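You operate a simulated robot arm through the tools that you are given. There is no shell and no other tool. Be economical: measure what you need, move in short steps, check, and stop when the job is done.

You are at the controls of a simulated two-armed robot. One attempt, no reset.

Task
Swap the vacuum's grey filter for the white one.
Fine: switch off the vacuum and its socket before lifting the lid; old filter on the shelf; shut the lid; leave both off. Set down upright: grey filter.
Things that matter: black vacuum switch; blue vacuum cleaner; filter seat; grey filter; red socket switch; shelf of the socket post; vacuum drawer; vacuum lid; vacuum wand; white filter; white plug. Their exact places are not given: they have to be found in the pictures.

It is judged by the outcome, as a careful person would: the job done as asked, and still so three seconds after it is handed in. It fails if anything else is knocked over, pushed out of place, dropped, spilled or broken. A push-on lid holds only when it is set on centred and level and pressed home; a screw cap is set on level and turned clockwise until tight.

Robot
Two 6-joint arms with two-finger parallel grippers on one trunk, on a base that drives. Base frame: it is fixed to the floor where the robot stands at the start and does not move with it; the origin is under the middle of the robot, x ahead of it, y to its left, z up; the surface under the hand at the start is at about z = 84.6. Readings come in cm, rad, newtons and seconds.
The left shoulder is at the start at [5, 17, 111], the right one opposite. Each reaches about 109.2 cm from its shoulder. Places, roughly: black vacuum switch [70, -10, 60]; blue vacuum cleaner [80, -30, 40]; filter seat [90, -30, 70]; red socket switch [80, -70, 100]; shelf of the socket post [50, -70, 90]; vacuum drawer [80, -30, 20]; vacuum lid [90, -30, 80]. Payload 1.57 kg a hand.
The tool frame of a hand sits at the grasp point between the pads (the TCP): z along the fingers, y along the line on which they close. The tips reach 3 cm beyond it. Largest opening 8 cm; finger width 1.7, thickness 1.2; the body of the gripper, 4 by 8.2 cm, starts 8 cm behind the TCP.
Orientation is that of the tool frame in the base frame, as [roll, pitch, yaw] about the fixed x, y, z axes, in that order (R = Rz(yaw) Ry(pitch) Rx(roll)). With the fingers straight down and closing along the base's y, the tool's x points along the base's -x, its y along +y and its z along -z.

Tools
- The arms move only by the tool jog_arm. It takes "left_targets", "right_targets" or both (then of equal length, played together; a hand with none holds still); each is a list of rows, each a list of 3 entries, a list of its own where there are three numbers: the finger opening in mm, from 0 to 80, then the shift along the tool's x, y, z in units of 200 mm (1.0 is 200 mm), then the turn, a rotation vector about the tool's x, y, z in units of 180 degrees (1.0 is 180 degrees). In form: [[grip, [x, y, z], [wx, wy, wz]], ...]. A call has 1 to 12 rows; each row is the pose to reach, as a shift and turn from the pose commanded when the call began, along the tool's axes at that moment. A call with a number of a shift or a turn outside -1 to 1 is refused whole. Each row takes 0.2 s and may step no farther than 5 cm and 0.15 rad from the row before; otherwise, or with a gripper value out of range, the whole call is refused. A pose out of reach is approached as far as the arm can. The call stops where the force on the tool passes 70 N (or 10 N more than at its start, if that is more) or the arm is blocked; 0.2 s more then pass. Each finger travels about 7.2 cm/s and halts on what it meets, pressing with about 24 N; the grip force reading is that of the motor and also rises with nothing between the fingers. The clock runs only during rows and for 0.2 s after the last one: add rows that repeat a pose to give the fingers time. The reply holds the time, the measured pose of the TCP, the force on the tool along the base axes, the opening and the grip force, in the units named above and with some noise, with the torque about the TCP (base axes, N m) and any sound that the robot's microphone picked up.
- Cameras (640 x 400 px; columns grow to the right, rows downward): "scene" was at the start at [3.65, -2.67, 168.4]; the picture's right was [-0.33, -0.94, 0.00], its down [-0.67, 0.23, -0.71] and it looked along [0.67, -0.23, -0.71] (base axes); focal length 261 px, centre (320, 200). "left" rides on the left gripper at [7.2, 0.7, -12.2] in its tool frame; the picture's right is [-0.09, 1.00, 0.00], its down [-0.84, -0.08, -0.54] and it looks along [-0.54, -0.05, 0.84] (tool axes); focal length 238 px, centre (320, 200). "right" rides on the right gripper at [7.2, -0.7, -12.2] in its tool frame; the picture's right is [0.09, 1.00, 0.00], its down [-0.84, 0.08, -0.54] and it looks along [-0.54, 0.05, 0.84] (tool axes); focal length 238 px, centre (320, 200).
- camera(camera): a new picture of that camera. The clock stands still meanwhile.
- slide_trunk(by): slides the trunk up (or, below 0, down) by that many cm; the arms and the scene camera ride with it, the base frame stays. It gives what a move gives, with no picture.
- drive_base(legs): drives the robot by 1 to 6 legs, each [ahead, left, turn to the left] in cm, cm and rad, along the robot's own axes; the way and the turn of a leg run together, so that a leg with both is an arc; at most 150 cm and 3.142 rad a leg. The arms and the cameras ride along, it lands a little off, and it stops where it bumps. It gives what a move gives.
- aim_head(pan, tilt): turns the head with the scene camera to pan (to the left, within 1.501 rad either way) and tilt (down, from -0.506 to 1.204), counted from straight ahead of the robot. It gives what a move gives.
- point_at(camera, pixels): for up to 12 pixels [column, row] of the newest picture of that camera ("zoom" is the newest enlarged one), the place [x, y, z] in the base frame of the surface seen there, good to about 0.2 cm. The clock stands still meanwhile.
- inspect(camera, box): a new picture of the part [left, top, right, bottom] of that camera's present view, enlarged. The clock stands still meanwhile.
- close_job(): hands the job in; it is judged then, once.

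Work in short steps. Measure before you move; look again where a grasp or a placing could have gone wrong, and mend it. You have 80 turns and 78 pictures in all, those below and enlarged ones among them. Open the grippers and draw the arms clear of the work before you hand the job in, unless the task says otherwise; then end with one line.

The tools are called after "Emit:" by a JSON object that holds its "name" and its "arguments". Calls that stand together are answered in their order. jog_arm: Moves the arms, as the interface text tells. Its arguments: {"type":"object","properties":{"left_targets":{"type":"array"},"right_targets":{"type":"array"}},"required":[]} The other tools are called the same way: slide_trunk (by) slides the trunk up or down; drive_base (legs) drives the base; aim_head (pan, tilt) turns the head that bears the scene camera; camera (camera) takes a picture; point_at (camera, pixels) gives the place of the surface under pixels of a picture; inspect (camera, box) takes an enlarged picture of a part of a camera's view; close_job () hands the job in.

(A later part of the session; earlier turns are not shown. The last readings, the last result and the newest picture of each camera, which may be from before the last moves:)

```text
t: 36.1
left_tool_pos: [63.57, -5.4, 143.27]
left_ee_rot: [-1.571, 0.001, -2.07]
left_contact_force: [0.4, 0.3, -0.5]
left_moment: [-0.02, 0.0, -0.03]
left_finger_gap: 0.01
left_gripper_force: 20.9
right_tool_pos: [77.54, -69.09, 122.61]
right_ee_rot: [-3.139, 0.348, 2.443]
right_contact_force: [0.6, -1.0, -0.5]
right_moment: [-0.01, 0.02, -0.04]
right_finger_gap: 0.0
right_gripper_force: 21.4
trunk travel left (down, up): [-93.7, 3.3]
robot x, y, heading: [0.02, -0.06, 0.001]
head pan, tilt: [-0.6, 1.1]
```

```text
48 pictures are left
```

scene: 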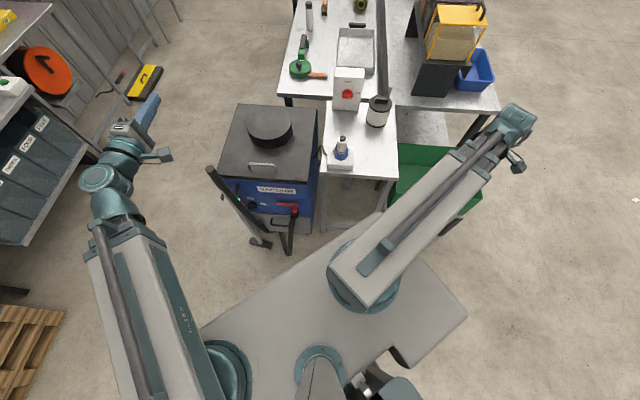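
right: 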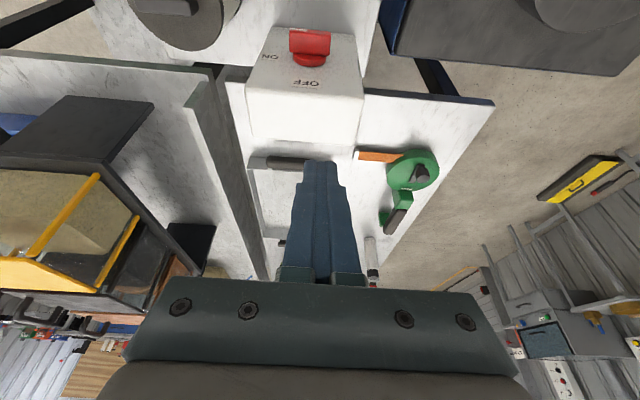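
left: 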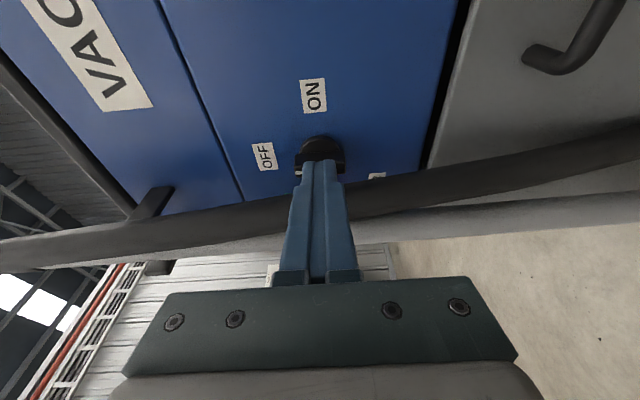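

Knob is seen at (308,45). I measure it from here to refine the aim.

Emit:
{"name": "point_at", "arguments": {"camera": "right", "pixels": [[290, 40], [330, 40], [310, 33], [295, 52], [325, 52], [310, 62], [310, 105], [290, 82], [268, 57], [310, 140]]}}

Emit:
{"name": "inspect", "arguments": {"camera": "right", "box": [240, 0, 380, 100]}}

```text
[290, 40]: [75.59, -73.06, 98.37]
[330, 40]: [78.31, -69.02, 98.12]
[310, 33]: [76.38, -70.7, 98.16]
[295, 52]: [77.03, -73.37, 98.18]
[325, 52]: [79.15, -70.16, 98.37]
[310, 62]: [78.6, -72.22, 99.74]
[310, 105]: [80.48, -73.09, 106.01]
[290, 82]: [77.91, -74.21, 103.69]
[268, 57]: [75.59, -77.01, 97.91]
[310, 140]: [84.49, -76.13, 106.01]
```

```text
4.00 times, centred on (310, 50) of right
```

zoom: 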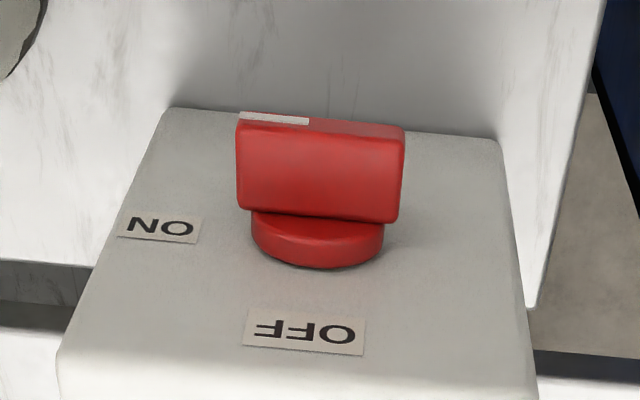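

Bar runs lateral −2.5…−7.4 about the centre. I shift 0.6 cm left, then lower 20 cm to just above the bar's left half.

Emit:
{"name": "jog_arm", "arguments": {"right_targets": [[0, [-0.007, 0.03, 0.003], [0, 0, 0]]]}}

Emit:
{"name": "slide_trunk", "arguments": {"by": -19.8}}

Emit:
{"name": "inspect", "arguments": {"camera": "right", "box": [220, 80, 420, 220]}}

```text
t: 36.5
left_tool_pos: [63.4, -5.41, 143.17]
left_ee_rot: [-1.571, 0.0, -2.068]
left_contact_force: [0.5, -0.1, -0.5]
left_moment: [0.0, -0.01, -0.01]
left_finger_gap: 0.0
left_gripper_force: 21.2
right_tool_pos: [78.04, -68.68, 122.43]
right_ee_rot: [-3.139, 0.35, 2.444]
right_contact_force: [0.5, 0.3, 0.5]
right_moment: [0.0, 0.03, 0.01]
right_finger_gap: 0.0
right_gripper_force: 21.5
trunk travel left (down, up): [-93.7, 3.3]
robot x, y, heading: [-0.0, 0.15, -0.0]
head pan, tilt: [-0.6, 1.1]
```

```text
t: 38.7
left_tool_pos: [63.4, -5.46, 123.44]
left_ee_rot: [-1.57, 0.0, -2.071]
left_contact_force: [-0.7, 0.1, 0.0]
left_moment: [-0.01, 0.0, 0.01]
left_finger_gap: 0.02
left_gripper_force: 21.0
right_tool_pos: [77.92, -68.73, 102.77]
right_ee_rot: [-3.14, 0.348, 2.445]
right_contact_force: [0.3, 0.4, 0.7]
right_moment: [-0.03, 0.0, -0.05]
right_finger_gap: 0.0
right_gripper_force: 21.1
trunk travel left (down, up): [-73.9, 23.1]
robot x, y, heading: [0.09, 0.15, 0.007]
head pan, tilt: [-0.6, 1.1]
```

```text
2.86 times, centred on (320, 150) of right
```

zoom: 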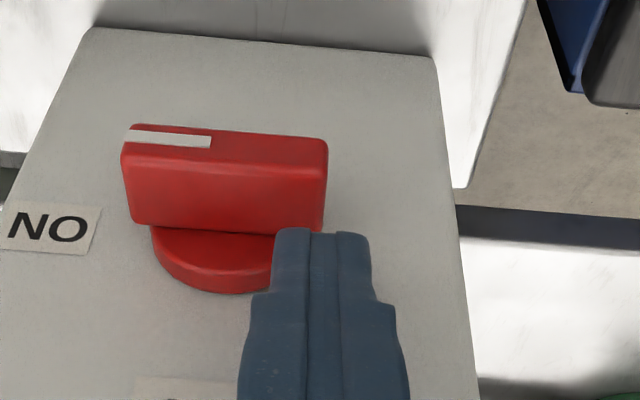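

The tips hang above the bar's left half. I push down 3.1 cm with the trunk.

Emit:
{"name": "slide_trunk", "arguments": {"by": -3.1}}

Emit:
{"name": "inspect", "arguments": {"camera": "right", "box": [220, 80, 420, 220]}}

```text
t: 39.4
left_tool_pos: [63.4, -5.33, 120.38]
left_ee_rot: [-1.569, -0.001, -2.07]
left_contact_force: [0.7, 0.1, -0.2]
left_moment: [-0.01, 0.01, 0.03]
left_finger_gap: 0.01
left_gripper_force: 21.2
right_tool_pos: [77.94, -68.7, 99.71]
right_ee_rot: [-3.139, 0.349, 2.442]
right_contact_force: [-0.7, 0.0, -0.1]
right_moment: [0.0, 0.02, -0.01]
right_finger_gap: 0.0
right_gripper_force: 21.3
trunk travel left (down, up): [-70.8, 26.2]
robot x, y, heading: [-0.04, -0.42, -0.003]
head pan, tilt: [-0.6, 1.1]
```

```text
2.86 times, centred on (320, 150) of right
```

zoom: 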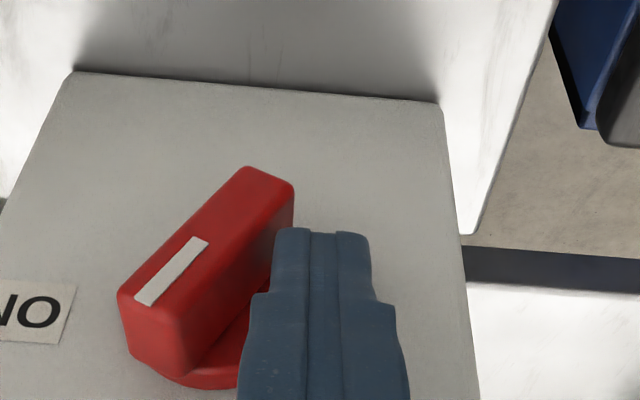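

Turned about 55°. I push to the right ~0.9 cm to finish.

Emit:
{"name": "jog_arm", "arguments": {"right_targets": [[0, [0, -0.02, 0], [0, 0, 0]], [0, [0, -0.04, 0], [0, 0, 0]], [0, [0, -0.048, 0], [0, 0, 0]]]}}

Emit:
{"name": "inspect", "arguments": {"camera": "right", "box": [220, 80, 420, 220]}}

```text
t: 40.2
left_tool_pos: [63.62, -5.23, 120.29]
left_ee_rot: [-1.571, 0.0, -2.07]
left_contact_force: [0.4, -0.2, 0.0]
left_moment: [0.01, 0.03, -0.02]
left_finger_gap: 0.02
left_gripper_force: 21.4
right_tool_pos: [77.6, -69.35, 99.59]
right_ee_rot: [-3.141, 0.349, 2.445]
right_contact_force: [8.6, 8.5, -4.3]
right_moment: [0.21, -0.19, 0.17]
right_finger_gap: 0.0
right_gripper_force: 21.3
trunk travel left (down, up): [-70.8, 26.2]
robot x, y, heading: [-0.42, -0.29, -0.004]
head pan, tilt: [-0.6, 1.1]
```

```text
2.86 times, centred on (320, 150) of right
```

zoom: 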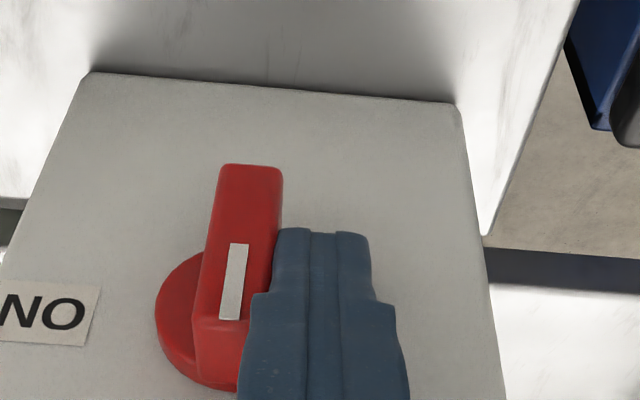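

The red bar stands upright against its stop, pointing to OFF. I back off to the left and raise the trunk, then check with both views.

Emit:
{"name": "jog_arm", "arguments": {"right_targets": [[0, [0, 0.01, 0], [0, 0, 0]], [0, [0, 0.05, 0], [0, 0, 0]]]}}

Emit:
{"name": "slide_trunk", "arguments": {"by": 24}}

Emit:
{"name": "camera", "arguments": {"camera": "right"}}

Emit:
{"name": "camera", "arguments": {"camera": "scene"}}

```text
t: 40.8
left_tool_pos: [63.4, -5.44, 120.31]
left_ee_rot: [-1.569, 0.0, -2.07]
left_contact_force: [-0.1, -0.2, 0.0]
left_moment: [-0.01, -0.02, -0.04]
left_finger_gap: 0.0
left_gripper_force: 21.4
right_tool_pos: [77.83, -68.87, 99.77]
right_ee_rot: [-3.138, 0.351, 2.442]
right_contact_force: [0.0, 1.6, 0.4]
right_moment: [0.01, 0.01, 0.02]
right_finger_gap: 0.0
right_gripper_force: 21.3
trunk travel left (down, up): [-70.8, 26.2]
robot x, y, heading: [0.07, -0.0, 0.001]
head pan, tilt: [-0.6, 1.1]
```

```text
t: 43.3
left_tool_pos: [63.39, -5.44, 144.28]
left_ee_rot: [-1.57, 0.0, -2.07]
left_contact_force: [0.5, 0.6, -0.4]
left_moment: [-0.01, -0.01, 0.01]
left_finger_gap: 0.0
left_gripper_force: 21.3
right_tool_pos: [78.02, -68.62, 123.63]
right_ee_rot: [-3.139, 0.348, 2.444]
right_contact_force: [0.3, -0.1, -0.6]
right_moment: [0.04, -0.02, -0.01]
right_finger_gap: 0.0
right_gripper_force: 20.7
trunk travel left (down, up): [-94.8, 2.2]
robot x, y, heading: [0.06, 0.02, -0.003]
head pan, tilt: [-0.6, 1.1]
```

```text
43 pictures are left
```

right: 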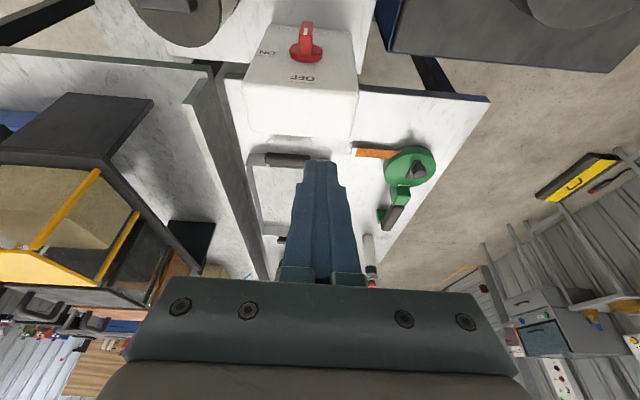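

```text
42 pictures are left
```

scene: 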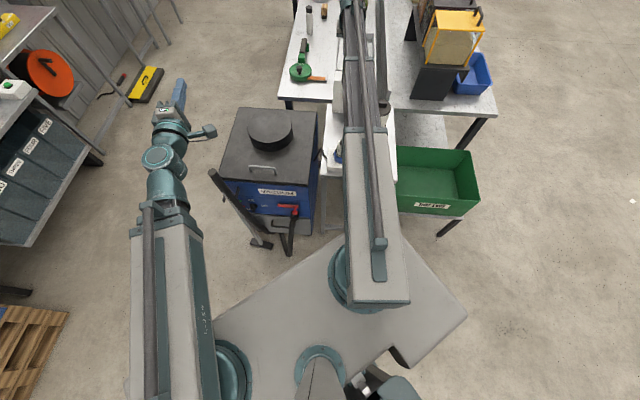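

Socket is OFF. Next the lid: I move the left hand aside, and turn the right hand to point straight down with its fingers closing across the lid handle, moving it off the shelf side.

Emit:
{"name": "jog_arm", "arguments": {"left_targets": [[0, [-0.2, 0, 0], [0, 0, 0]], [0, [-0.4, 0, 0], [0, 0, 0]], [0, [-0.6, 0, 0], [0, 0, 0]], [0, [-0.8, 0, 0], [0, 0, 0]], [0, [-1.0, 0, 0], [0, 0, 0]]]}}

Emit:
{"name": "jog_arm", "arguments": {"right_targets": [[0, [0.07, 0.08, -0.026], [-0.0079, 0.0079, -0.045]], [0, [0.14, 0.16, -0.05], [-0.0159, 0.0159, -0.0899]], [0, [0.21, 0.24, -0.077], [-0.0238, 0.0238, -0.1349]], [0, [0.28, 0.32, -0.1], [-0.0317, 0.0317, -0.1799]], [0, [0.35, 0.4, -0.128], [-0.0396, 0.0396, -0.2248]], [0, [0.42, 0.48, -0.154], [-0.0476, 0.0476, -0.2698]], [10, [0.49, 0.56, -0.18], [-0.0555, 0.0555, -0.3147]], [20, [0.56, 0.64, -0.2], [-0.0634, 0.0634, -0.3597]], [30, [0.63, 0.72, -0.23], [-0.0713, 0.0713, -0.4047]], [40, [0.7, 0.8, -0.256], [-0.0793, 0.0793, -0.4496]], [40, [0.77, 0.88, -0.28], [-0.0872, 0.0872, -0.4946]]]}}

Emit:
{"name": "camera", "arguments": {"camera": "right"}}

Emit:
{"name": "inspect", "arguments": {"camera": "scene", "box": [200, 90, 350, 260]}}

```text
t: 44.5
left_tool_pos: [72.98, 12.38, 144.37]
left_ee_rot: [-1.573, 0.0, -2.07]
left_contact_force: [0.2, 0.3, 0.6]
left_moment: [0.02, 0.0, -0.02]
left_finger_gap: 0.0
left_gripper_force: 21.6
right_tool_pos: [77.99, -68.65, 123.58]
right_ee_rot: [-3.14, 0.348, 2.446]
right_contact_force: [0.2, 0.3, -0.2]
right_moment: [-0.01, 0.02, 0.0]
right_finger_gap: 0.02
right_gripper_force: 21.4
trunk travel left (down, up): [-94.8, 2.2]
robot x, y, heading: [0.12, -0.23, -0.002]
head pan, tilt: [-0.6, 1.1]
```

```text
t: 46.9
left_tool_pos: [73.01, 12.29, 144.25]
left_ee_rot: [-1.573, -0.001, -2.07]
left_contact_force: [0.8, -0.2, -0.5]
left_moment: [0.02, -0.03, 0.0]
left_finger_gap: 0.0
left_gripper_force: 21.3
right_tool_pos: [76.87, -44.66, 122.22]
right_ee_rot: [3.141, -0.003, -2.269]
right_contact_force: [-0.8, 1.0, -0.3]
right_moment: [-0.03, -0.03, 0.02]
right_finger_gap: 3.99
right_gripper_force: 0.1
right hand out of reach, approached as far as the arm can: row 2, 3, 4, 5, 6, 7, 8, 9, 10, 11
trunk travel left (down, up): [-94.8, 2.2]
robot x, y, heading: [0.13, -0.01, -0.002]
head pan, tilt: [-0.6, 1.1]
```

```text
41 pictures are left
```

right: 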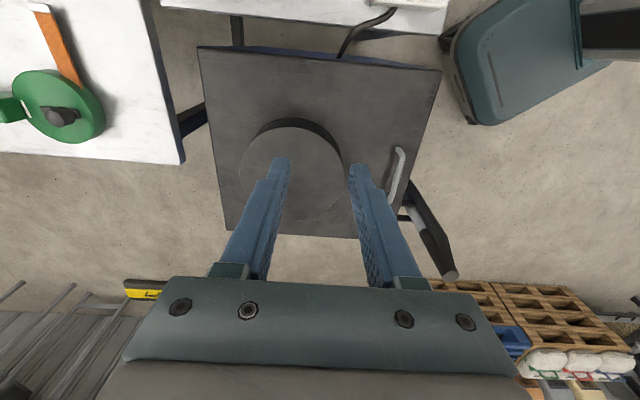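

```text
2.35 times, centred on (275, 175) of scene
```

zoom: 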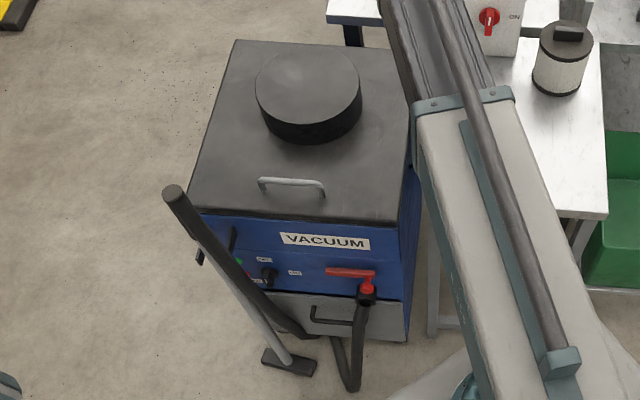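

Hand points down. I measure the handle in both pictures.

Emit:
{"name": "point_at", "arguments": {"camera": "zoom", "pixels": [[261, 180], [292, 182], [323, 186], [262, 190], [323, 196]]}}

Emit:
{"name": "point_at", "arguments": {"camera": "right", "pixels": [[400, 150], [397, 175], [392, 198], [240, 90], [215, 50], [438, 75], [228, 228], [290, 160]]}}

```text
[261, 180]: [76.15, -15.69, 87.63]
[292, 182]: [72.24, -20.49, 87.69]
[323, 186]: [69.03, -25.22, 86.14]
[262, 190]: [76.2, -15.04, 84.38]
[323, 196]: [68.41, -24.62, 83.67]
```

```text
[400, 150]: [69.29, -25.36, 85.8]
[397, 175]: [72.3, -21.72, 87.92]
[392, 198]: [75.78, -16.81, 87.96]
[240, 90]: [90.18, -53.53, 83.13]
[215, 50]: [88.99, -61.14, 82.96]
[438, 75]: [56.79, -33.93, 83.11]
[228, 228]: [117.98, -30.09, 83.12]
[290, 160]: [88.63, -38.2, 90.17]
```

Handle centre ≈[72.4,-20.8], bar z≈87.3. I move above it with fingers open 60 mm, then lower and look.

Emit:
{"name": "jog_arm", "arguments": {"right_targets": [[60, [-0.13, 0.156, 0], [0, 0, 0]], [60, [-0.26, 0.313, 0], [0, 0, 0]], [60, [-0.385, 0.469, 0], [0, 0, 0]], [60, [-0.51, 0.625, 0], [0, 0, 0]], [60, [-0.64, 0.78, 0], [0, 0, 0]], [60, [-0.77, 0.938, 0], [0, 0, 0]]]}}

Emit:
{"name": "slide_trunk", "arguments": {"by": -28}}

Emit:
{"name": "camera", "arguments": {"camera": "right"}}

```text
t: 48.3
left_tool_pos: [72.81, 12.45, 144.27]
left_ee_rot: [-1.569, -0.001, -2.071]
left_contact_force: [0.5, -0.7, 0.2]
left_moment: [0.03, -0.02, 0.0]
left_finger_gap: 0.02
left_gripper_force: 21.2
right_tool_pos: [72.2, -20.82, 122.26]
right_ee_rot: [-3.14, -0.003, -2.269]
right_contact_force: [0.1, 0.6, 0.9]
right_moment: [-0.03, -0.03, -0.03]
right_finger_gap: 6.0
right_gripper_force: 0.1
trunk travel left (down, up): [-94.8, 2.2]
robot x, y, heading: [-0.09, -0.28, -0.001]
head pan, tilt: [-0.6, 1.1]
```

```text
t: 51.2
left_tool_pos: [72.94, 12.34, 116.26]
left_ee_rot: [-1.573, 0.0, -2.07]
left_contact_force: [-0.3, 0.7, 0.0]
left_moment: [0.03, 0.0, -0.02]
left_finger_gap: 0.0
left_gripper_force: 21.4
right_tool_pos: [72.23, -20.86, 94.34]
right_ee_rot: [-3.141, -0.002, -2.267]
right_contact_force: [0.0, 0.2, -0.5]
right_moment: [0.02, -0.02, 0.01]
right_finger_gap: 5.98
right_gripper_force: 0.0
trunk travel left (down, up): [-66.8, 30.2]
robot x, y, heading: [0.07, -0.2, -0.003]
head pan, tilt: [-0.6, 1.1]
```

```text
39 pictures are left
```

right: 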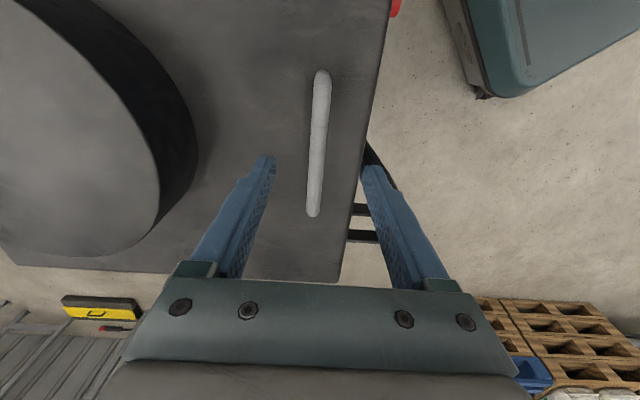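

The bar is centred between the fingers. I lower 7 cm and grip it.

Emit:
{"name": "slide_trunk", "arguments": {"by": -7.0}}

Emit:
{"name": "jog_arm", "arguments": {"right_targets": [[30, [0, 0, 0], [0, 0, 0]], [0, [0, 0, 0], [0, 0, 0]], [0, [0, 0, 0], [0, 0, 0]]]}}

Emit:
{"name": "slide_trunk", "arguments": {"by": 2}}

Emit:
{"name": "camera", "arguments": {"camera": "right"}}

```text
t: 52.2
left_tool_pos: [72.88, 12.25, 109.26]
left_ee_rot: [-1.574, 0.0, -2.07]
left_contact_force: [1.0, 0.0, -0.2]
left_moment: [0.03, 0.0, 0.0]
left_finger_gap: 0.0
left_gripper_force: 21.0
right_tool_pos: [72.18, -20.84, 87.28]
right_ee_rot: [3.14, 0.0, -2.27]
right_contact_force: [-0.2, -0.1, 0.3]
right_moment: [0.01, 0.03, -0.04]
right_finger_gap: 6.02
right_gripper_force: 0.1
trunk travel left (down, up): [-59.8, 37.2]
robot x, y, heading: [-0.1, -0.31, 0.005]
head pan, tilt: [-0.6, 1.1]
```

```text
t: 53.0
left_tool_pos: [72.98, 12.29, 109.24]
left_ee_rot: [-1.572, -0.001, -2.069]
left_contact_force: [-0.2, 0.6, -0.8]
left_moment: [-0.01, 0.01, -0.02]
left_finger_gap: 0.0
left_gripper_force: 21.3
right_tool_pos: [72.33, -20.99, 87.29]
right_ee_rot: [-3.141, -0.002, -2.268]
right_contact_force: [7.5, -6.3, -1.6]
right_moment: [0.04, -0.1, 0.4]
right_finger_gap: 1.36
right_gripper_force: 30.7
trunk travel left (down, up): [-59.8, 37.2]
robot x, y, heading: [0.17, 0.27, -0.003]
head pan, tilt: [-0.6, 1.1]
```

```text
t: 53.7
left_tool_pos: [73.12, 12.07, 111.21]
left_ee_rot: [-1.574, 0.0, -2.072]
left_contact_force: [-0.4, 0.2, 0.5]
left_moment: [-0.03, 0.0, 0.0]
left_finger_gap: 0.0
left_gripper_force: 21.4
right_tool_pos: [72.43, -21.18, 89.15]
right_ee_rot: [-3.138, -0.002, -2.27]
right_contact_force: [22.5, -17.0, -4.1]
right_moment: [-0.27, 0.14, 0.38]
right_finger_gap: 1.37
right_gripper_force: 29.9
trunk travel left (down, up): [-61.8, 35.2]
robot x, y, heading: [0.1, -0.02, 0.002]
head pan, tilt: [-0.6, 1.1]
```

```text
38 pictures are left
```

right: 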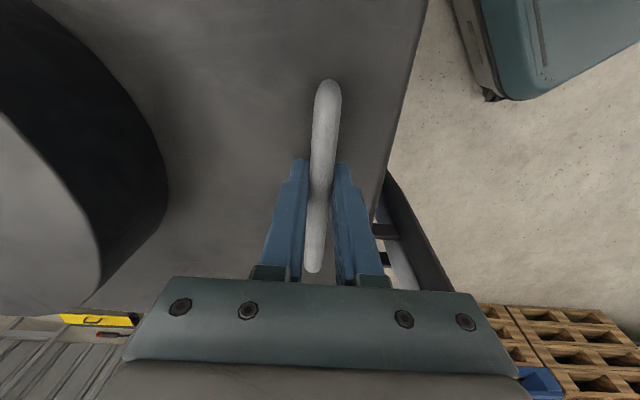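

The lid rises and pulls the hand toward the back, so it is hinged at the rear. I follow the arc with alternating small inward arm steps and trunk lifts.

Emit:
{"name": "jog_arm", "arguments": {"right_targets": [[0, [0, -0.037, 0], [0, 0, 0]]]}}

Emit:
{"name": "slide_trunk", "arguments": {"by": 3}}

Emit:
{"name": "jog_arm", "arguments": {"right_targets": [[0, [0, -0.043, 0], [0, 0, 0]]]}}

Emit:
{"name": "slide_trunk", "arguments": {"by": 3}}

Emit:
{"name": "camera", "arguments": {"camera": "right"}}

```text
t: 54.1
left_tool_pos: [73.0, 12.41, 111.22]
left_ee_rot: [-1.572, 0.0, -2.07]
left_contact_force: [-0.5, 0.1, 0.0]
left_moment: [0.0, 0.0, 0.01]
left_finger_gap: 0.0
left_gripper_force: 21.9
right_tool_pos: [72.59, -21.19, 89.17]
right_ee_rot: [3.138, -0.001, -2.269]
right_contact_force: [1.5, -4.5, -3.5]
right_moment: [0.2, -0.03, 0.21]
right_finger_gap: 1.38
right_gripper_force: 30.3
trunk travel left (down, up): [-61.8, 35.2]
robot x, y, heading: [0.01, 0.05, 0.003]
head pan, tilt: [-0.6, 1.1]
```

```text
t: 54.9
left_tool_pos: [73.03, 12.07, 114.12]
left_ee_rot: [-1.574, -0.001, -2.069]
left_contact_force: [-0.9, -0.1, 0.3]
left_moment: [0.0, 0.0, -0.03]
left_finger_gap: 0.01
left_gripper_force: 21.2
right_tool_pos: [73.12, -21.53, 92.11]
right_ee_rot: [-3.141, -0.001, -2.27]
right_contact_force: [16.4, -13.8, -4.3]
right_moment: [0.04, -0.23, 0.33]
right_finger_gap: 1.37
right_gripper_force: 30.7
trunk travel left (down, up): [-64.8, 32.2]
robot x, y, heading: [-0.01, -0.08, 0.002]
head pan, tilt: [-0.6, 1.1]
```

```text
t: 55.3
left_tool_pos: [72.74, 12.46, 114.36]
left_ee_rot: [-1.571, 0.0, -2.07]
left_contact_force: [-0.2, 0.4, 0.0]
left_moment: [0.01, -0.01, 0.02]
left_finger_gap: 0.03
left_gripper_force: 21.5
right_tool_pos: [73.15, -21.47, 92.4]
right_ee_rot: [3.136, -0.003, -2.269]
right_contact_force: [-9.9, 2.0, -0.2]
right_moment: [0.32, -0.13, 0.17]
right_finger_gap: 1.34
right_gripper_force: 30.5
trunk travel left (down, up): [-64.8, 32.2]
robot x, y, heading: [-0.01, 0.03, 0.002]
head pan, tilt: [-0.6, 1.1]
```

```text
t: 56.0
left_tool_pos: [73.06, 12.21, 117.24]
left_ee_rot: [-1.574, 0.0, -2.072]
left_contact_force: [0.4, 0.2, -0.3]
left_moment: [0.0, 0.02, 0.02]
left_finger_gap: 0.02
left_gripper_force: 21.3
right_tool_pos: [73.66, -22.05, 95.13]
right_ee_rot: [-3.138, 0.001, -2.27]
right_contact_force: [9.6, -9.9, -3.6]
right_moment: [-0.12, -0.11, 0.36]
right_finger_gap: 1.37
right_gripper_force: 30.7
trunk travel left (down, up): [-67.8, 29.2]
robot x, y, heading: [0.06, 0.14, -0.003]
head pan, tilt: [-0.6, 1.1]
```

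```text
37 pictures are left
```

right: 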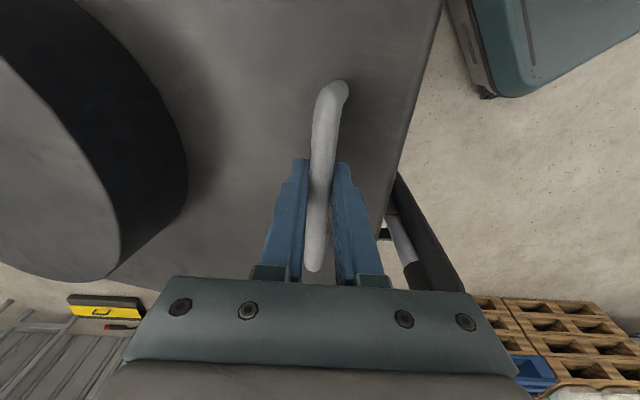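

Forces stay small. I continue along the arc.

Emit:
{"name": "jog_arm", "arguments": {"right_targets": [[0, [0, -0.055, 0], [0, 0, 0]]]}}

Emit:
{"name": "slide_trunk", "arguments": {"by": 3}}

Emit:
{"name": "jog_arm", "arguments": {"right_targets": [[0, [0, -0.07, 0], [0, 0, 0]]]}}

Emit:
{"name": "slide_trunk", "arguments": {"by": 3}}

Emit:
{"name": "jog_arm", "arguments": {"right_targets": [[0, [0, -0.085, 0], [0, 0, 0]]]}}

Emit:
{"name": "slide_trunk", "arguments": {"by": 3}}

Emit:
{"name": "jog_arm", "arguments": {"right_targets": [[0, [0, -0.09, 0], [0, 0, 0]]]}}

Emit:
{"name": "slide_trunk", "arguments": {"by": 2.5}}

Emit:
{"name": "camera", "arguments": {"camera": "scene"}}

```text
t: 56.4
left_tool_pos: [72.64, 12.44, 117.36]
left_ee_rot: [-1.568, 0.0, -2.067]
left_contact_force: [0.1, -0.6, 0.5]
left_moment: [0.02, 0.01, 0.02]
left_finger_gap: 0.03
left_gripper_force: 21.0
right_tool_pos: [73.75, -22.22, 95.43]
right_ee_rot: [3.136, -0.001, -2.264]
right_contact_force: [-19.3, 10.1, 4.3]
right_moment: [0.2, 0.02, 0.24]
right_finger_gap: 1.36
right_gripper_force: 30.4
trunk travel left (down, up): [-67.8, 29.2]
robot x, y, heading: [0.04, 0.46, -0.001]
head pan, tilt: [-0.6, 1.1]
```

```text
t: 57.2
left_tool_pos: [73.02, 12.11, 120.21]
left_ee_rot: [-1.573, 0.001, -2.069]
left_contact_force: [0.3, 0.2, 0.0]
left_moment: [-0.02, 0.01, 0.0]
left_finger_gap: 0.0
left_gripper_force: 21.3
right_tool_pos: [74.67, -22.77, 98.33]
right_ee_rot: [-3.14, 0.001, -2.27]
right_contact_force: [5.7, -3.3, -2.5]
right_moment: [-0.09, -0.13, 0.37]
right_finger_gap: 1.39
right_gripper_force: 30.8
trunk travel left (down, up): [-70.8, 26.2]
robot x, y, heading: [-0.18, -0.16, 0.002]
head pan, tilt: [-0.6, 1.1]
```

```text
t: 57.6
left_tool_pos: [72.37, 12.61, 120.5]
left_ee_rot: [-1.567, -0.001, -2.07]
left_contact_force: [-0.1, -0.5, 0.5]
left_moment: [0.03, 0.03, -0.01]
left_finger_gap: 0.02
left_gripper_force: 21.2
right_tool_pos: [74.74, -22.88, 98.64]
right_ee_rot: [3.136, -0.003, -2.265]
right_contact_force: [-28.9, 21.0, 13.1]
right_moment: [0.23, 0.08, 0.21]
right_finger_gap: 1.39
right_gripper_force: 30.1
trunk travel left (down, up): [-70.8, 26.2]
robot x, y, heading: [0.0, 0.24, 0.0]
head pan, tilt: [-0.6, 1.1]
```

```text
t: 58.3
left_tool_pos: [72.88, 12.31, 123.3]
left_ee_rot: [-1.574, -0.001, -2.069]
left_contact_force: [0.7, 0.0, 0.3]
left_moment: [0.03, 0.0, 0.02]
left_finger_gap: 0.0
left_gripper_force: 21.5
right_tool_pos: [75.64, -23.67, 101.3]
right_ee_rot: [-3.136, -0.002, -2.271]
right_contact_force: [1.8, 3.2, 1.9]
right_moment: [-0.35, 0.07, 0.34]
right_finger_gap: 1.39
right_gripper_force: 30.6
trunk travel left (down, up): [-73.8, 23.2]
robot x, y, heading: [0.41, -0.19, 0.002]
head pan, tilt: [-0.6, 1.1]
```

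```text
t: 58.7
left_tool_pos: [72.33, 12.72, 123.67]
left_ee_rot: [-1.568, 0.0, -2.068]
left_contact_force: [0.2, -0.4, -0.4]
left_moment: [-0.01, -0.02, 0.02]
left_finger_gap: 0.01
left_gripper_force: 21.4
right_tool_pos: [75.83, -23.78, 101.72]
right_ee_rot: [3.136, -0.001, -2.265]
right_contact_force: [-33.9, 30.1, 23.3]
right_moment: [0.39, 0.03, 0.15]
right_finger_gap: 1.35
right_gripper_force: 29.8
trunk travel left (down, up): [-73.8, 23.2]
robot x, y, heading: [-0.37, 0.03, -0.004]
head pan, tilt: [-0.6, 1.1]
```

```text
t: 59.5
left_tool_pos: [72.87, 12.27, 126.26]
left_ee_rot: [-1.572, 0.0, -2.07]
left_contact_force: [-0.3, -0.1, -0.5]
left_moment: [0.01, 0.0, -0.01]
left_finger_gap: 0.0
left_gripper_force: 22.3
right_tool_pos: [76.85, -24.69, 104.36]
right_ee_rot: [-3.137, -0.001, -2.272]
right_contact_force: [2.2, 5.4, 1.9]
right_moment: [-0.06, -0.12, 0.35]
right_finger_gap: 1.36
right_gripper_force: 30.4
trunk travel left (down, up): [-76.8, 20.2]
robot x, y, heading: [-0.09, -0.45, -0.001]
head pan, tilt: [-0.6, 1.1]
```

```text
t: 59.9
left_tool_pos: [72.3, 12.66, 126.6]
left_ee_rot: [-1.565, 0.001, -2.067]
left_contact_force: [1.2, 0.4, -0.6]
left_moment: [-0.04, 0.0, -0.01]
left_finger_gap: 0.0
left_gripper_force: 21.5
right_tool_pos: [77.04, -24.89, 104.71]
right_ee_rot: [3.137, -0.002, -2.266]
right_contact_force: [-33.3, 30.8, 25.0]
right_moment: [0.18, 0.2, 0.16]
right_finger_gap: 1.4
right_gripper_force: 30.6
trunk travel left (down, up): [-76.8, 20.2]
robot x, y, heading: [-0.24, 0.02, -0.001]
head pan, tilt: [-0.6, 1.1]
```

```text
t: 60.6
left_tool_pos: [72.84, 12.33, 128.92]
left_ee_rot: [-1.571, 0.0, -2.069]
left_contact_force: [-0.9, 0.5, 0.0]
left_moment: [0.0, 0.03, 0.0]
left_finger_gap: 0.02
left_gripper_force: 21.0
right_tool_pos: [78.18, -25.74, 106.79]
right_ee_rot: [-3.135, 0.0, -2.272]
right_contact_force: [-0.8, 8.2, 6.0]
right_moment: [0.23, -0.29, 0.32]
right_finger_gap: 1.38
right_gripper_force: 30.6
trunk travel left (down, up): [-79.3, 17.7]
robot x, y, heading: [-0.24, 0.05, -0.002]
head pan, tilt: [-0.6, 1.1]
```

```text
36 pictures are left
```

scene: 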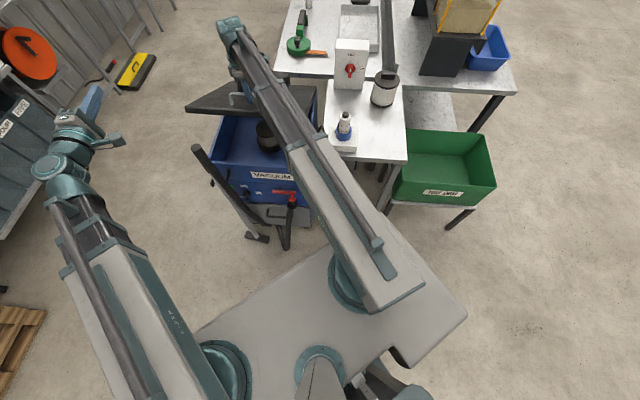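

The lid is up about 28° and the grey filter shows inside. I loosen the fingers to a cage of 28 mm and keep pushing the bar back and up with the front finger, with the trunk following.

Emit:
{"name": "jog_arm", "arguments": {"right_targets": [[28, [0, 0, 0], [0, 0, 0]], [28, [0, -0.05, 0], [0, 0, 0]], [28, [0, -0.12, 0], [0, 0, 0]]]}}

Emit:
{"name": "slide_trunk", "arguments": {"by": 2.5}}

Emit:
{"name": "jog_arm", "arguments": {"right_targets": [[28, [0, -0.06, 0], [0, 0, 0]], [28, [0, -0.115, 0], [0, 0, 0]]]}}

Emit:
{"name": "slide_trunk", "arguments": {"by": 2.5}}

Emit:
{"name": "camera", "arguments": {"camera": "right"}}

Emit:
{"name": "camera", "arguments": {"camera": "scene"}}

```text
t: 61.4
left_tool_pos: [72.74, 12.42, 128.93]
left_ee_rot: [-1.57, -0.001, -2.069]
left_contact_force: [0.6, 0.1, 0.1]
left_moment: [0.06, 0.0, 0.02]
left_finger_gap: 0.0
left_gripper_force: 21.0
right_tool_pos: [79.74, -27.05, 107.03]
right_ee_rot: [-3.14, -0.002, -2.267]
right_contact_force: [-10.0, 6.5, 11.1]
right_moment: [0.0, -0.12, 0.26]
right_finger_gap: 3.91
right_gripper_force: 6.8
trunk travel left (down, up): [-79.3, 17.7]
robot x, y, heading: [-0.33, -0.09, 0.003]
head pan, tilt: [-0.6, 1.1]
```

```text
t: 62.1
left_tool_pos: [72.97, 12.24, 131.36]
left_ee_rot: [-1.572, -0.001, -2.07]
left_contact_force: [-0.1, 0.1, -0.5]
left_moment: [0.01, -0.03, -0.01]
left_finger_gap: 0.0
left_gripper_force: 21.6
right_tool_pos: [79.9, -27.32, 109.19]
right_ee_rot: [-3.138, -0.002, -2.27]
right_contact_force: [0.7, 0.0, -0.8]
right_moment: [-0.02, 0.0, 0.03]
right_finger_gap: 2.8
right_gripper_force: 0.1
trunk travel left (down, up): [-81.8, 15.2]
robot x, y, heading: [-0.26, -0.06, 0.001]
head pan, tilt: [-0.6, 1.1]
```

```text
t: 62.7
left_tool_pos: [72.57, 12.47, 131.44]
left_ee_rot: [-1.569, 0.0, -2.071]
left_contact_force: [-0.1, -0.6, -0.3]
left_moment: [0.01, 0.02, 0.0]
left_finger_gap: 0.01
left_gripper_force: 20.5
right_tool_pos: [81.45, -28.53, 109.48]
right_ee_rot: [3.142, 0.001, -2.266]
right_contact_force: [-10.9, 8.5, 9.4]
right_moment: [0.15, 0.24, 0.15]
right_finger_gap: 4.07
right_gripper_force: 7.1
trunk travel left (down, up): [-81.8, 15.2]
robot x, y, heading: [0.17, 0.2, -0.002]
head pan, tilt: [-0.6, 1.1]
```

```text
t: 63.4
left_tool_pos: [72.87, 12.17, 133.77]
left_ee_rot: [-1.573, 0.0, -2.07]
left_contact_force: [0.2, 0.6, -0.1]
left_moment: [-0.01, -0.02, 0.0]
left_finger_gap: 0.01
left_gripper_force: 20.8
right_tool_pos: [81.75, -28.74, 111.57]
right_ee_rot: [-3.14, -0.001, -2.27]
right_contact_force: [-0.7, -0.2, 0.1]
right_moment: [-0.01, 0.02, 0.02]
right_finger_gap: 2.8
right_gripper_force: 0.1
trunk travel left (down, up): [-84.3, 12.7]
robot x, y, heading: [-0.03, 0.01, -0.001]
head pan, tilt: [-0.6, 1.1]
```

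```text
35 pictures are left
```

right: 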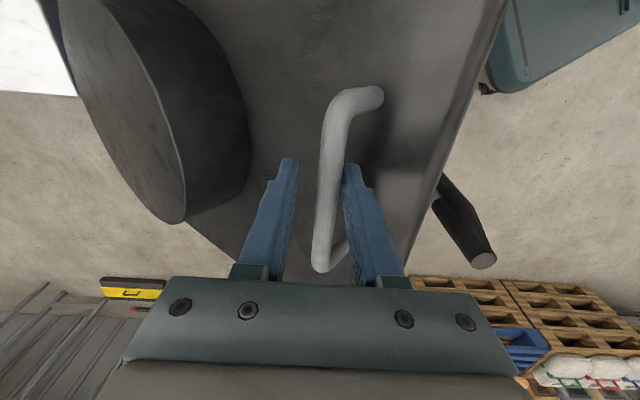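

```text
34 pictures are left
```

scene: 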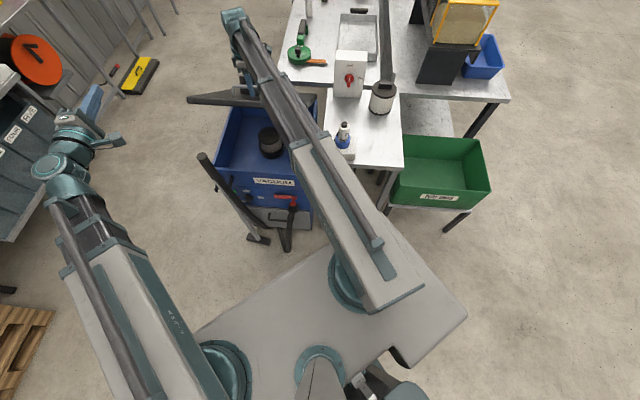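

Lid is up about 37° and rests with no force on the hand, so the hinge holds itself. I keep on.

Emit:
{"name": "jog_arm", "arguments": {"right_targets": [[28, [0, -0.065, 0], [0, 0, 0]], [28, [0, -0.13, 0], [0, 0, 0]]]}}

Emit:
{"name": "slide_trunk", "arguments": {"by": 2.5}}

Emit:
{"name": "jog_arm", "arguments": {"right_targets": [[28, [0, -0.065, 0], [0, 0, 0]], [28, [0, -0.13, 0], [0, 0, 0]]]}}

Emit:
{"name": "slide_trunk", "arguments": {"by": 2}}

Emit:
{"name": "jog_arm", "arguments": {"right_targets": [[28, [0, -0.07, 0], [0, 0, 0]], [28, [0, -0.14, 0], [0, 0, 0]]]}}

Emit:
{"name": "slide_trunk", "arguments": {"by": 2}}

Emit:
{"name": "jog_arm", "arguments": {"right_targets": [[28, [0, -0.07, 0], [0, 0, 0]], [28, [0, -0.14, 0], [0, 0, 0]]]}}

Emit:
{"name": "slide_trunk", "arguments": {"by": 1.5}}

Emit:
{"name": "camera", "arguments": {"camera": "right"}}

```text
t: 64.0
left_tool_pos: [72.52, 12.54, 133.88]
left_ee_rot: [-1.569, -0.001, -2.07]
left_contact_force: [1.2, -0.3, -0.1]
left_moment: [-0.03, 0.0, -0.02]
left_finger_gap: 0.01
left_gripper_force: 21.0
right_tool_pos: [83.49, -30.01, 111.96]
right_ee_rot: [-3.141, -0.002, -2.266]
right_contact_force: [-12.6, 9.1, 14.1]
right_moment: [0.1, 0.24, 0.17]
right_finger_gap: 4.12
right_gripper_force: 7.8
trunk travel left (down, up): [-84.3, 12.7]
robot x, y, heading: [-0.09, -0.12, 0.005]
head pan, tilt: [-0.6, 1.1]
```

```text
t: 64.7
left_tool_pos: [72.97, 12.33, 136.23]
left_ee_rot: [-1.572, 0.001, -2.069]
left_contact_force: [0.2, -0.7, -0.2]
left_moment: [0.04, 0.0, 0.01]
left_finger_gap: 0.01
left_gripper_force: 20.8
right_tool_pos: [83.91, -30.38, 114.18]
right_ee_rot: [-3.141, -0.003, -2.269]
right_contact_force: [0.7, 0.5, -0.4]
right_moment: [0.0, 0.04, 0.0]
right_finger_gap: 2.83
right_gripper_force: 0.1
trunk travel left (down, up): [-86.8, 10.2]
robot x, y, heading: [0.04, -0.39, -0.004]
head pan, tilt: [-0.6, 1.1]
```

```text
t: 65.3
left_tool_pos: [72.6, 12.39, 136.3]
left_ee_rot: [-1.568, -0.001, -2.07]
left_contact_force: [-0.7, -0.4, 0.8]
left_moment: [-0.01, 0.03, 0.0]
left_finger_gap: 0.01
left_gripper_force: 21.2
right_tool_pos: [85.59, -31.78, 114.47]
right_ee_rot: [3.14, -0.001, -2.268]
right_contact_force: [-8.5, 7.1, 9.4]
right_moment: [0.08, 0.14, 0.05]
right_finger_gap: 3.73
right_gripper_force: 5.7
trunk travel left (down, up): [-86.8, 10.2]
robot x, y, heading: [0.18, 0.01, 0.002]
head pan, tilt: [-0.6, 1.1]
```

```text
t: 66.0
left_tool_pos: [73.01, 12.31, 138.24]
left_ee_rot: [-1.572, 0.0, -2.071]
left_contact_force: [0.6, -0.5, 0.1]
left_moment: [0.02, -0.02, -0.01]
left_finger_gap: 0.0
left_gripper_force: 21.0
right_tool_pos: [85.86, -32.12, 116.29]
right_ee_rot: [-3.138, -0.002, -2.268]
right_contact_force: [-0.9, 0.2, -0.8]
right_moment: [-0.01, 0.01, 0.0]
right_finger_gap: 2.81
right_gripper_force: 0.1
trunk travel left (down, up): [-88.8, 8.2]
robot x, y, heading: [-0.04, 0.17, -0.001]
head pan, tilt: [-0.6, 1.1]
```

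```text
t: 66.6
left_tool_pos: [72.62, 12.43, 138.4]
left_ee_rot: [-1.57, 0.0, -2.07]
left_contact_force: [-1.2, -0.5, -0.2]
left_moment: [-0.01, 0.0, -0.02]
left_finger_gap: 0.0
left_gripper_force: 21.1
right_tool_pos: [87.8, -33.63, 116.44]
right_ee_rot: [-3.14, 0.0, -2.267]
right_contact_force: [-5.9, 5.9, 10.7]
right_moment: [0.03, 0.08, 0.13]
right_finger_gap: 3.46
right_gripper_force: 3.6
trunk travel left (down, up): [-88.8, 8.2]
robot x, y, heading: [-0.16, 0.02, -0.001]
head pan, tilt: [-0.6, 1.1]
```

```text
t: 67.2
left_tool_pos: [72.89, 12.28, 140.18]
left_ee_rot: [-1.573, 0.0, -2.071]
left_contact_force: [0.3, 0.2, 0.0]
left_moment: [0.01, 0.02, 0.02]
left_finger_gap: 0.0
left_gripper_force: 20.8
right_tool_pos: [88.01, -33.85, 118.28]
right_ee_rot: [-3.14, -0.002, -2.27]
right_contact_force: [1.0, -1.3, 0.1]
right_moment: [0.04, 0.0, 0.03]
right_finger_gap: 2.8
right_gripper_force: 0.1
trunk travel left (down, up): [-90.8, 6.2]
robot x, y, heading: [0.1, 0.22, -0.001]
head pan, tilt: [-0.6, 1.1]
```

```text
t: 67.8
left_tool_pos: [72.87, 12.28, 140.36]
left_ee_rot: [-1.574, 0.001, -2.071]
left_contact_force: [0.8, 0.5, -0.3]
left_moment: [0.01, 0.01, -0.03]
left_finger_gap: 0.02
left_gripper_force: 21.1
right_tool_pos: [90.19, -35.65, 118.29]
right_ee_rot: [-3.141, -0.002, -2.268]
right_contact_force: [-0.3, 1.4, -0.2]
right_moment: [-0.03, -0.03, 0.01]
right_finger_gap: 3.01
right_gripper_force: 0.8
trunk travel left (down, up): [-90.8, 6.2]
robot x, y, heading: [-0.03, -0.03, -0.0]
head pan, tilt: [-0.6, 1.1]
```

```text
t: 68.5
left_tool_pos: [72.88, 12.2, 141.84]
left_ee_rot: [-1.574, 0.0, -2.07]
left_contact_force: [0.5, -0.1, -0.1]
left_moment: [0.0, 0.02, -0.04]
left_finger_gap: 0.0
left_gripper_force: 21.3
right_tool_pos: [90.2, -35.64, 119.73]
right_ee_rot: [3.142, 0.0, -2.268]
right_contact_force: [-0.5, -0.2, 0.4]
right_moment: [0.02, 0.05, -0.03]
right_finger_gap: 2.79
right_gripper_force: 0.1
trunk travel left (down, up): [-92.3, 4.7]
robot x, y, heading: [-0.22, 0.18, 0.001]
head pan, tilt: [-0.6, 1.1]
```

```text
33 pictures are left
```

right: 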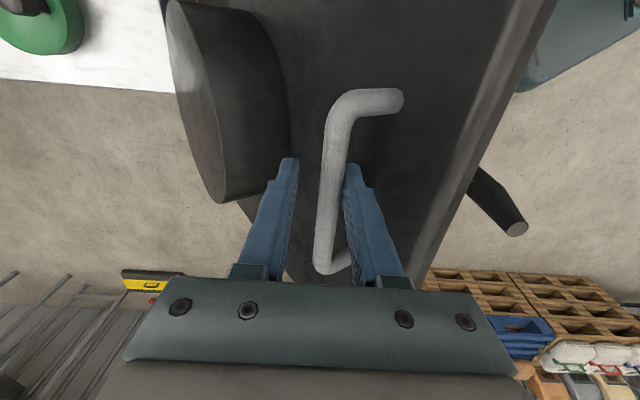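

Lid is near 55°. Three more steps.

Emit:
{"name": "jog_arm", "arguments": {"right_targets": [[28, [0, -0.08, 0], [0, 0, 0]], [28, [0, -0.16, 0], [0, 0, 0]]]}}

Emit:
{"name": "slide_trunk", "arguments": {"by": 1.7}}

Emit:
{"name": "jog_arm", "arguments": {"right_targets": [[28, [0, -0.08, 0], [0, 0, 0]], [28, [0, -0.16, 0], [0, 0, 0]]]}}

Emit:
{"name": "slide_trunk", "arguments": {"by": 1.2}}

Emit:
{"name": "jog_arm", "arguments": {"right_targets": [[28, [0, -0.08, 0], [0, 0, 0]], [28, [0, -0.17, 0], [0, 0, 0]]]}}

Emit:
{"name": "slide_trunk", "arguments": {"by": 0.9}}

Emit:
{"name": "camera", "arguments": {"camera": "right"}}

Emit:
{"name": "camera", "arguments": {"camera": "scene"}}

```text
t: 69.1
left_tool_pos: [72.86, 12.25, 141.81]
left_ee_rot: [-1.572, 0.001, -2.07]
left_contact_force: [0.4, 0.0, -0.6]
left_moment: [-0.03, -0.01, 0.01]
left_finger_gap: 0.02
left_gripper_force: 21.6
right_tool_pos: [90.0, -36.75, 119.79]
right_ee_rot: [-3.14, -0.001, -2.268]
right_contact_force: [-1.1, 1.7, -0.4]
right_moment: [0.02, -0.01, 0.01]
right_finger_gap: 2.96
right_gripper_force: 0.4
right hand out of reach, approached as far as the arm can: row 1, 2
trunk travel left (down, up): [-92.3, 4.7]
robot x, y, heading: [-0.35, 0.31, -0.0]
head pan, tilt: [-0.6, 1.1]
```

```text
t: 69.7
left_tool_pos: [72.78, 12.24, 143.39]
left_ee_rot: [-1.573, 0.0, -2.069]
left_contact_force: [0.2, -0.4, -0.1]
left_moment: [-0.01, 0.02, -0.01]
left_finger_gap: 0.01
left_gripper_force: 21.2
right_tool_pos: [90.04, -36.76, 121.44]
right_ee_rot: [-3.139, 0.001, -2.269]
right_contact_force: [-0.4, -0.1, 0.1]
right_moment: [0.02, 0.01, 0.0]
right_finger_gap: 2.79
right_gripper_force: 0.2
trunk travel left (down, up): [-94.0, 3.0]
robot x, y, heading: [0.05, 0.55, -0.007]
head pan, tilt: [-0.6, 1.1]
```

```text
t: 70.3
left_tool_pos: [72.83, 12.28, 143.55]
left_ee_rot: [-1.571, 0.0, -2.071]
left_contact_force: [-0.1, -0.4, 0.4]
left_moment: [0.01, 0.01, 0.01]
left_finger_gap: 0.0
left_gripper_force: 20.7
right_tool_pos: [89.57, -37.81, 121.47]
right_ee_rot: [-3.138, 0.001, -2.269]
right_contact_force: [-1.2, 1.7, -0.9]
right_moment: [0.04, 0.03, 0.01]
right_finger_gap: 2.94
right_gripper_force: 1.0
right hand out of reach, approached as far as the arm can: row 1, 2
trunk travel left (down, up): [-94.0, 3.0]
robot x, y, heading: [-0.2, 0.09, 0.002]
head pan, tilt: [-0.6, 1.1]
```

```text
t: 70.9
left_tool_pos: [72.93, 12.39, 144.52]
left_ee_rot: [-1.572, -0.001, -2.072]
left_contact_force: [0.9, 0.4, 1.2]
left_moment: [-0.02, 0.01, 0.0]
left_finger_gap: 0.01
left_gripper_force: 21.4
right_tool_pos: [89.7, -37.89, 122.51]
right_ee_rot: [-3.139, -0.001, -2.268]
right_contact_force: [-0.7, 0.4, -0.4]
right_moment: [-0.02, 0.02, 0.03]
right_finger_gap: 2.8
right_gripper_force: 0.0
trunk travel left (down, up): [-95.2, 1.8]
robot x, y, heading: [-0.05, 0.03, 0.002]
head pan, tilt: [-0.6, 1.1]
```

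```text
t: 71.5
left_tool_pos: [72.81, 12.35, 144.62]
left_ee_rot: [-1.571, 0.0, -2.07]
left_contact_force: [-0.1, 1.0, 0.3]
left_moment: [-0.01, 0.02, 0.02]
left_finger_gap: 0.0
left_gripper_force: 21.2
right_tool_pos: [89.51, -39.07, 122.71]
right_ee_rot: [-3.139, -0.001, -2.27]
right_contact_force: [-0.6, 1.0, 0.2]
right_moment: [0.04, 0.01, -0.01]
right_finger_gap: 2.94
right_gripper_force: 0.6
right hand out of reach, approached as far as the arm can: row 1, 2
trunk travel left (down, up): [-95.2, 1.8]
robot x, y, heading: [-0.01, 0.05, -0.001]
head pan, tilt: [-0.6, 1.1]
```

```text
t: 72.1
left_tool_pos: [72.8, 12.26, 145.48]
left_ee_rot: [-1.572, 0.0, -2.069]
left_contact_force: [0.2, 0.3, 0.1]
left_moment: [0.02, 0.02, 0.04]
left_finger_gap: 0.0
left_gripper_force: 21.1
right_tool_pos: [89.51, -38.89, 123.59]
right_ee_rot: [-3.138, 0.001, -2.268]
right_contact_force: [-0.7, 0.0, -0.2]
right_moment: [0.01, 0.03, 0.0]
right_finger_gap: 2.79
right_gripper_force: 0.0
trunk travel left (down, up): [-96.1, 0.9]
robot x, y, heading: [0.11, 0.08, -0.0]
head pan, tilt: [-0.6, 1.1]
```

```text
32 pictures are left
```

right: 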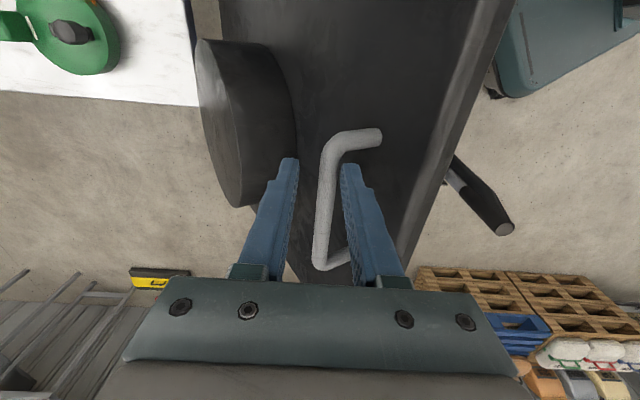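

```text
31 pictures are left
```

scene: 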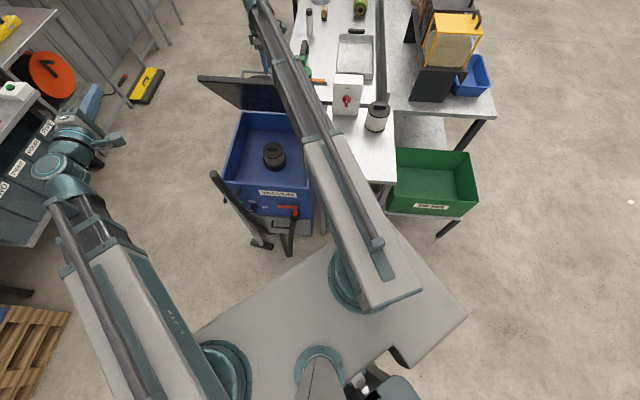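

The right arm hits its horizontal reach at about 57° lid angle; the lid holds there. I'll withdraw the fingers by tilting the hand up toward horizontal, then push the lid's underside further from the front.

Emit:
{"name": "slide_trunk", "arguments": {"by": 0.8}}

Emit:
{"name": "jog_arm", "arguments": {"right_targets": [[40, [0, 0, -0.012], [0.0462, 0, 0]], [40, [0, 0, -0.046], [0.0923, 0, 0]], [40, [0, 0, -0.103], [0.1385, 0, 0]], [40, [0, 0, -0.18], [0.1846, 0, 0]], [40, [0, 0.1, -0.277], [0.2308, 0, 0]], [40, [0, 0.25, -0.39], [0.2769, 0, 0]], [20, [0, 0.4, -0.52], [0.3231, 0, 0]], [0, [0, 0.55, -0.66], [0.3692, 0, 0]], [0, [0, 0.7, -0.81], [0.4154, 0, 0]]]}}

Emit:
{"name": "camera", "arguments": {"camera": "scene"}}

```text
t: 72.7
left_tool_pos: [72.75, 12.23, 146.35]
left_ee_rot: [-1.571, -0.001, -2.071]
left_contact_force: [0.0, 0.2, 0.0]
left_moment: [-0.01, -0.04, 0.0]
left_finger_gap: 0.03
left_gripper_force: 21.1
right_tool_pos: [89.58, -38.98, 124.38]
right_ee_rot: [-3.138, 0.001, -2.27]
right_contact_force: [0.8, -0.7, -0.2]
right_moment: [0.0, 0.0, 0.02]
right_finger_gap: 2.79
right_gripper_force: 0.1
trunk travel left (down, up): [-96.9, 0.1]
robot x, y, heading: [-0.27, -0.48, -0.001]
head pan, tilt: [-0.6, 1.1]
```

```text
t: 74.7
left_tool_pos: [72.89, 12.32, 146.46]
left_ee_rot: [-1.571, 0.0, -2.069]
left_contact_force: [0.3, 0.0, -0.2]
left_moment: [0.01, -0.01, 0.01]
left_finger_gap: 0.0
left_gripper_force: 21.0
right_tool_pos: [78.71, -29.79, 140.71]
right_ee_rot: [-1.833, 0.002, -2.268]
right_contact_force: [0.0, -0.4, -0.2]
right_moment: [0.0, 0.0, 0.01]
right_finger_gap: 0.0
right_gripper_force: 21.5
trunk travel left (down, up): [-96.9, 0.1]
robot x, y, heading: [0.19, -0.2, -0.002]
head pan, tilt: [-0.6, 1.1]
```

```text
30 pictures are left
```

scene: 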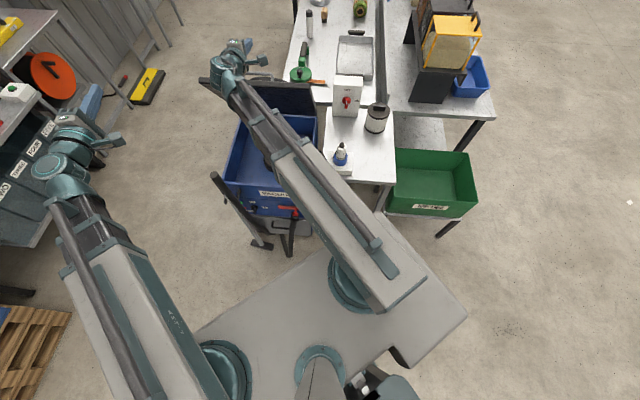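

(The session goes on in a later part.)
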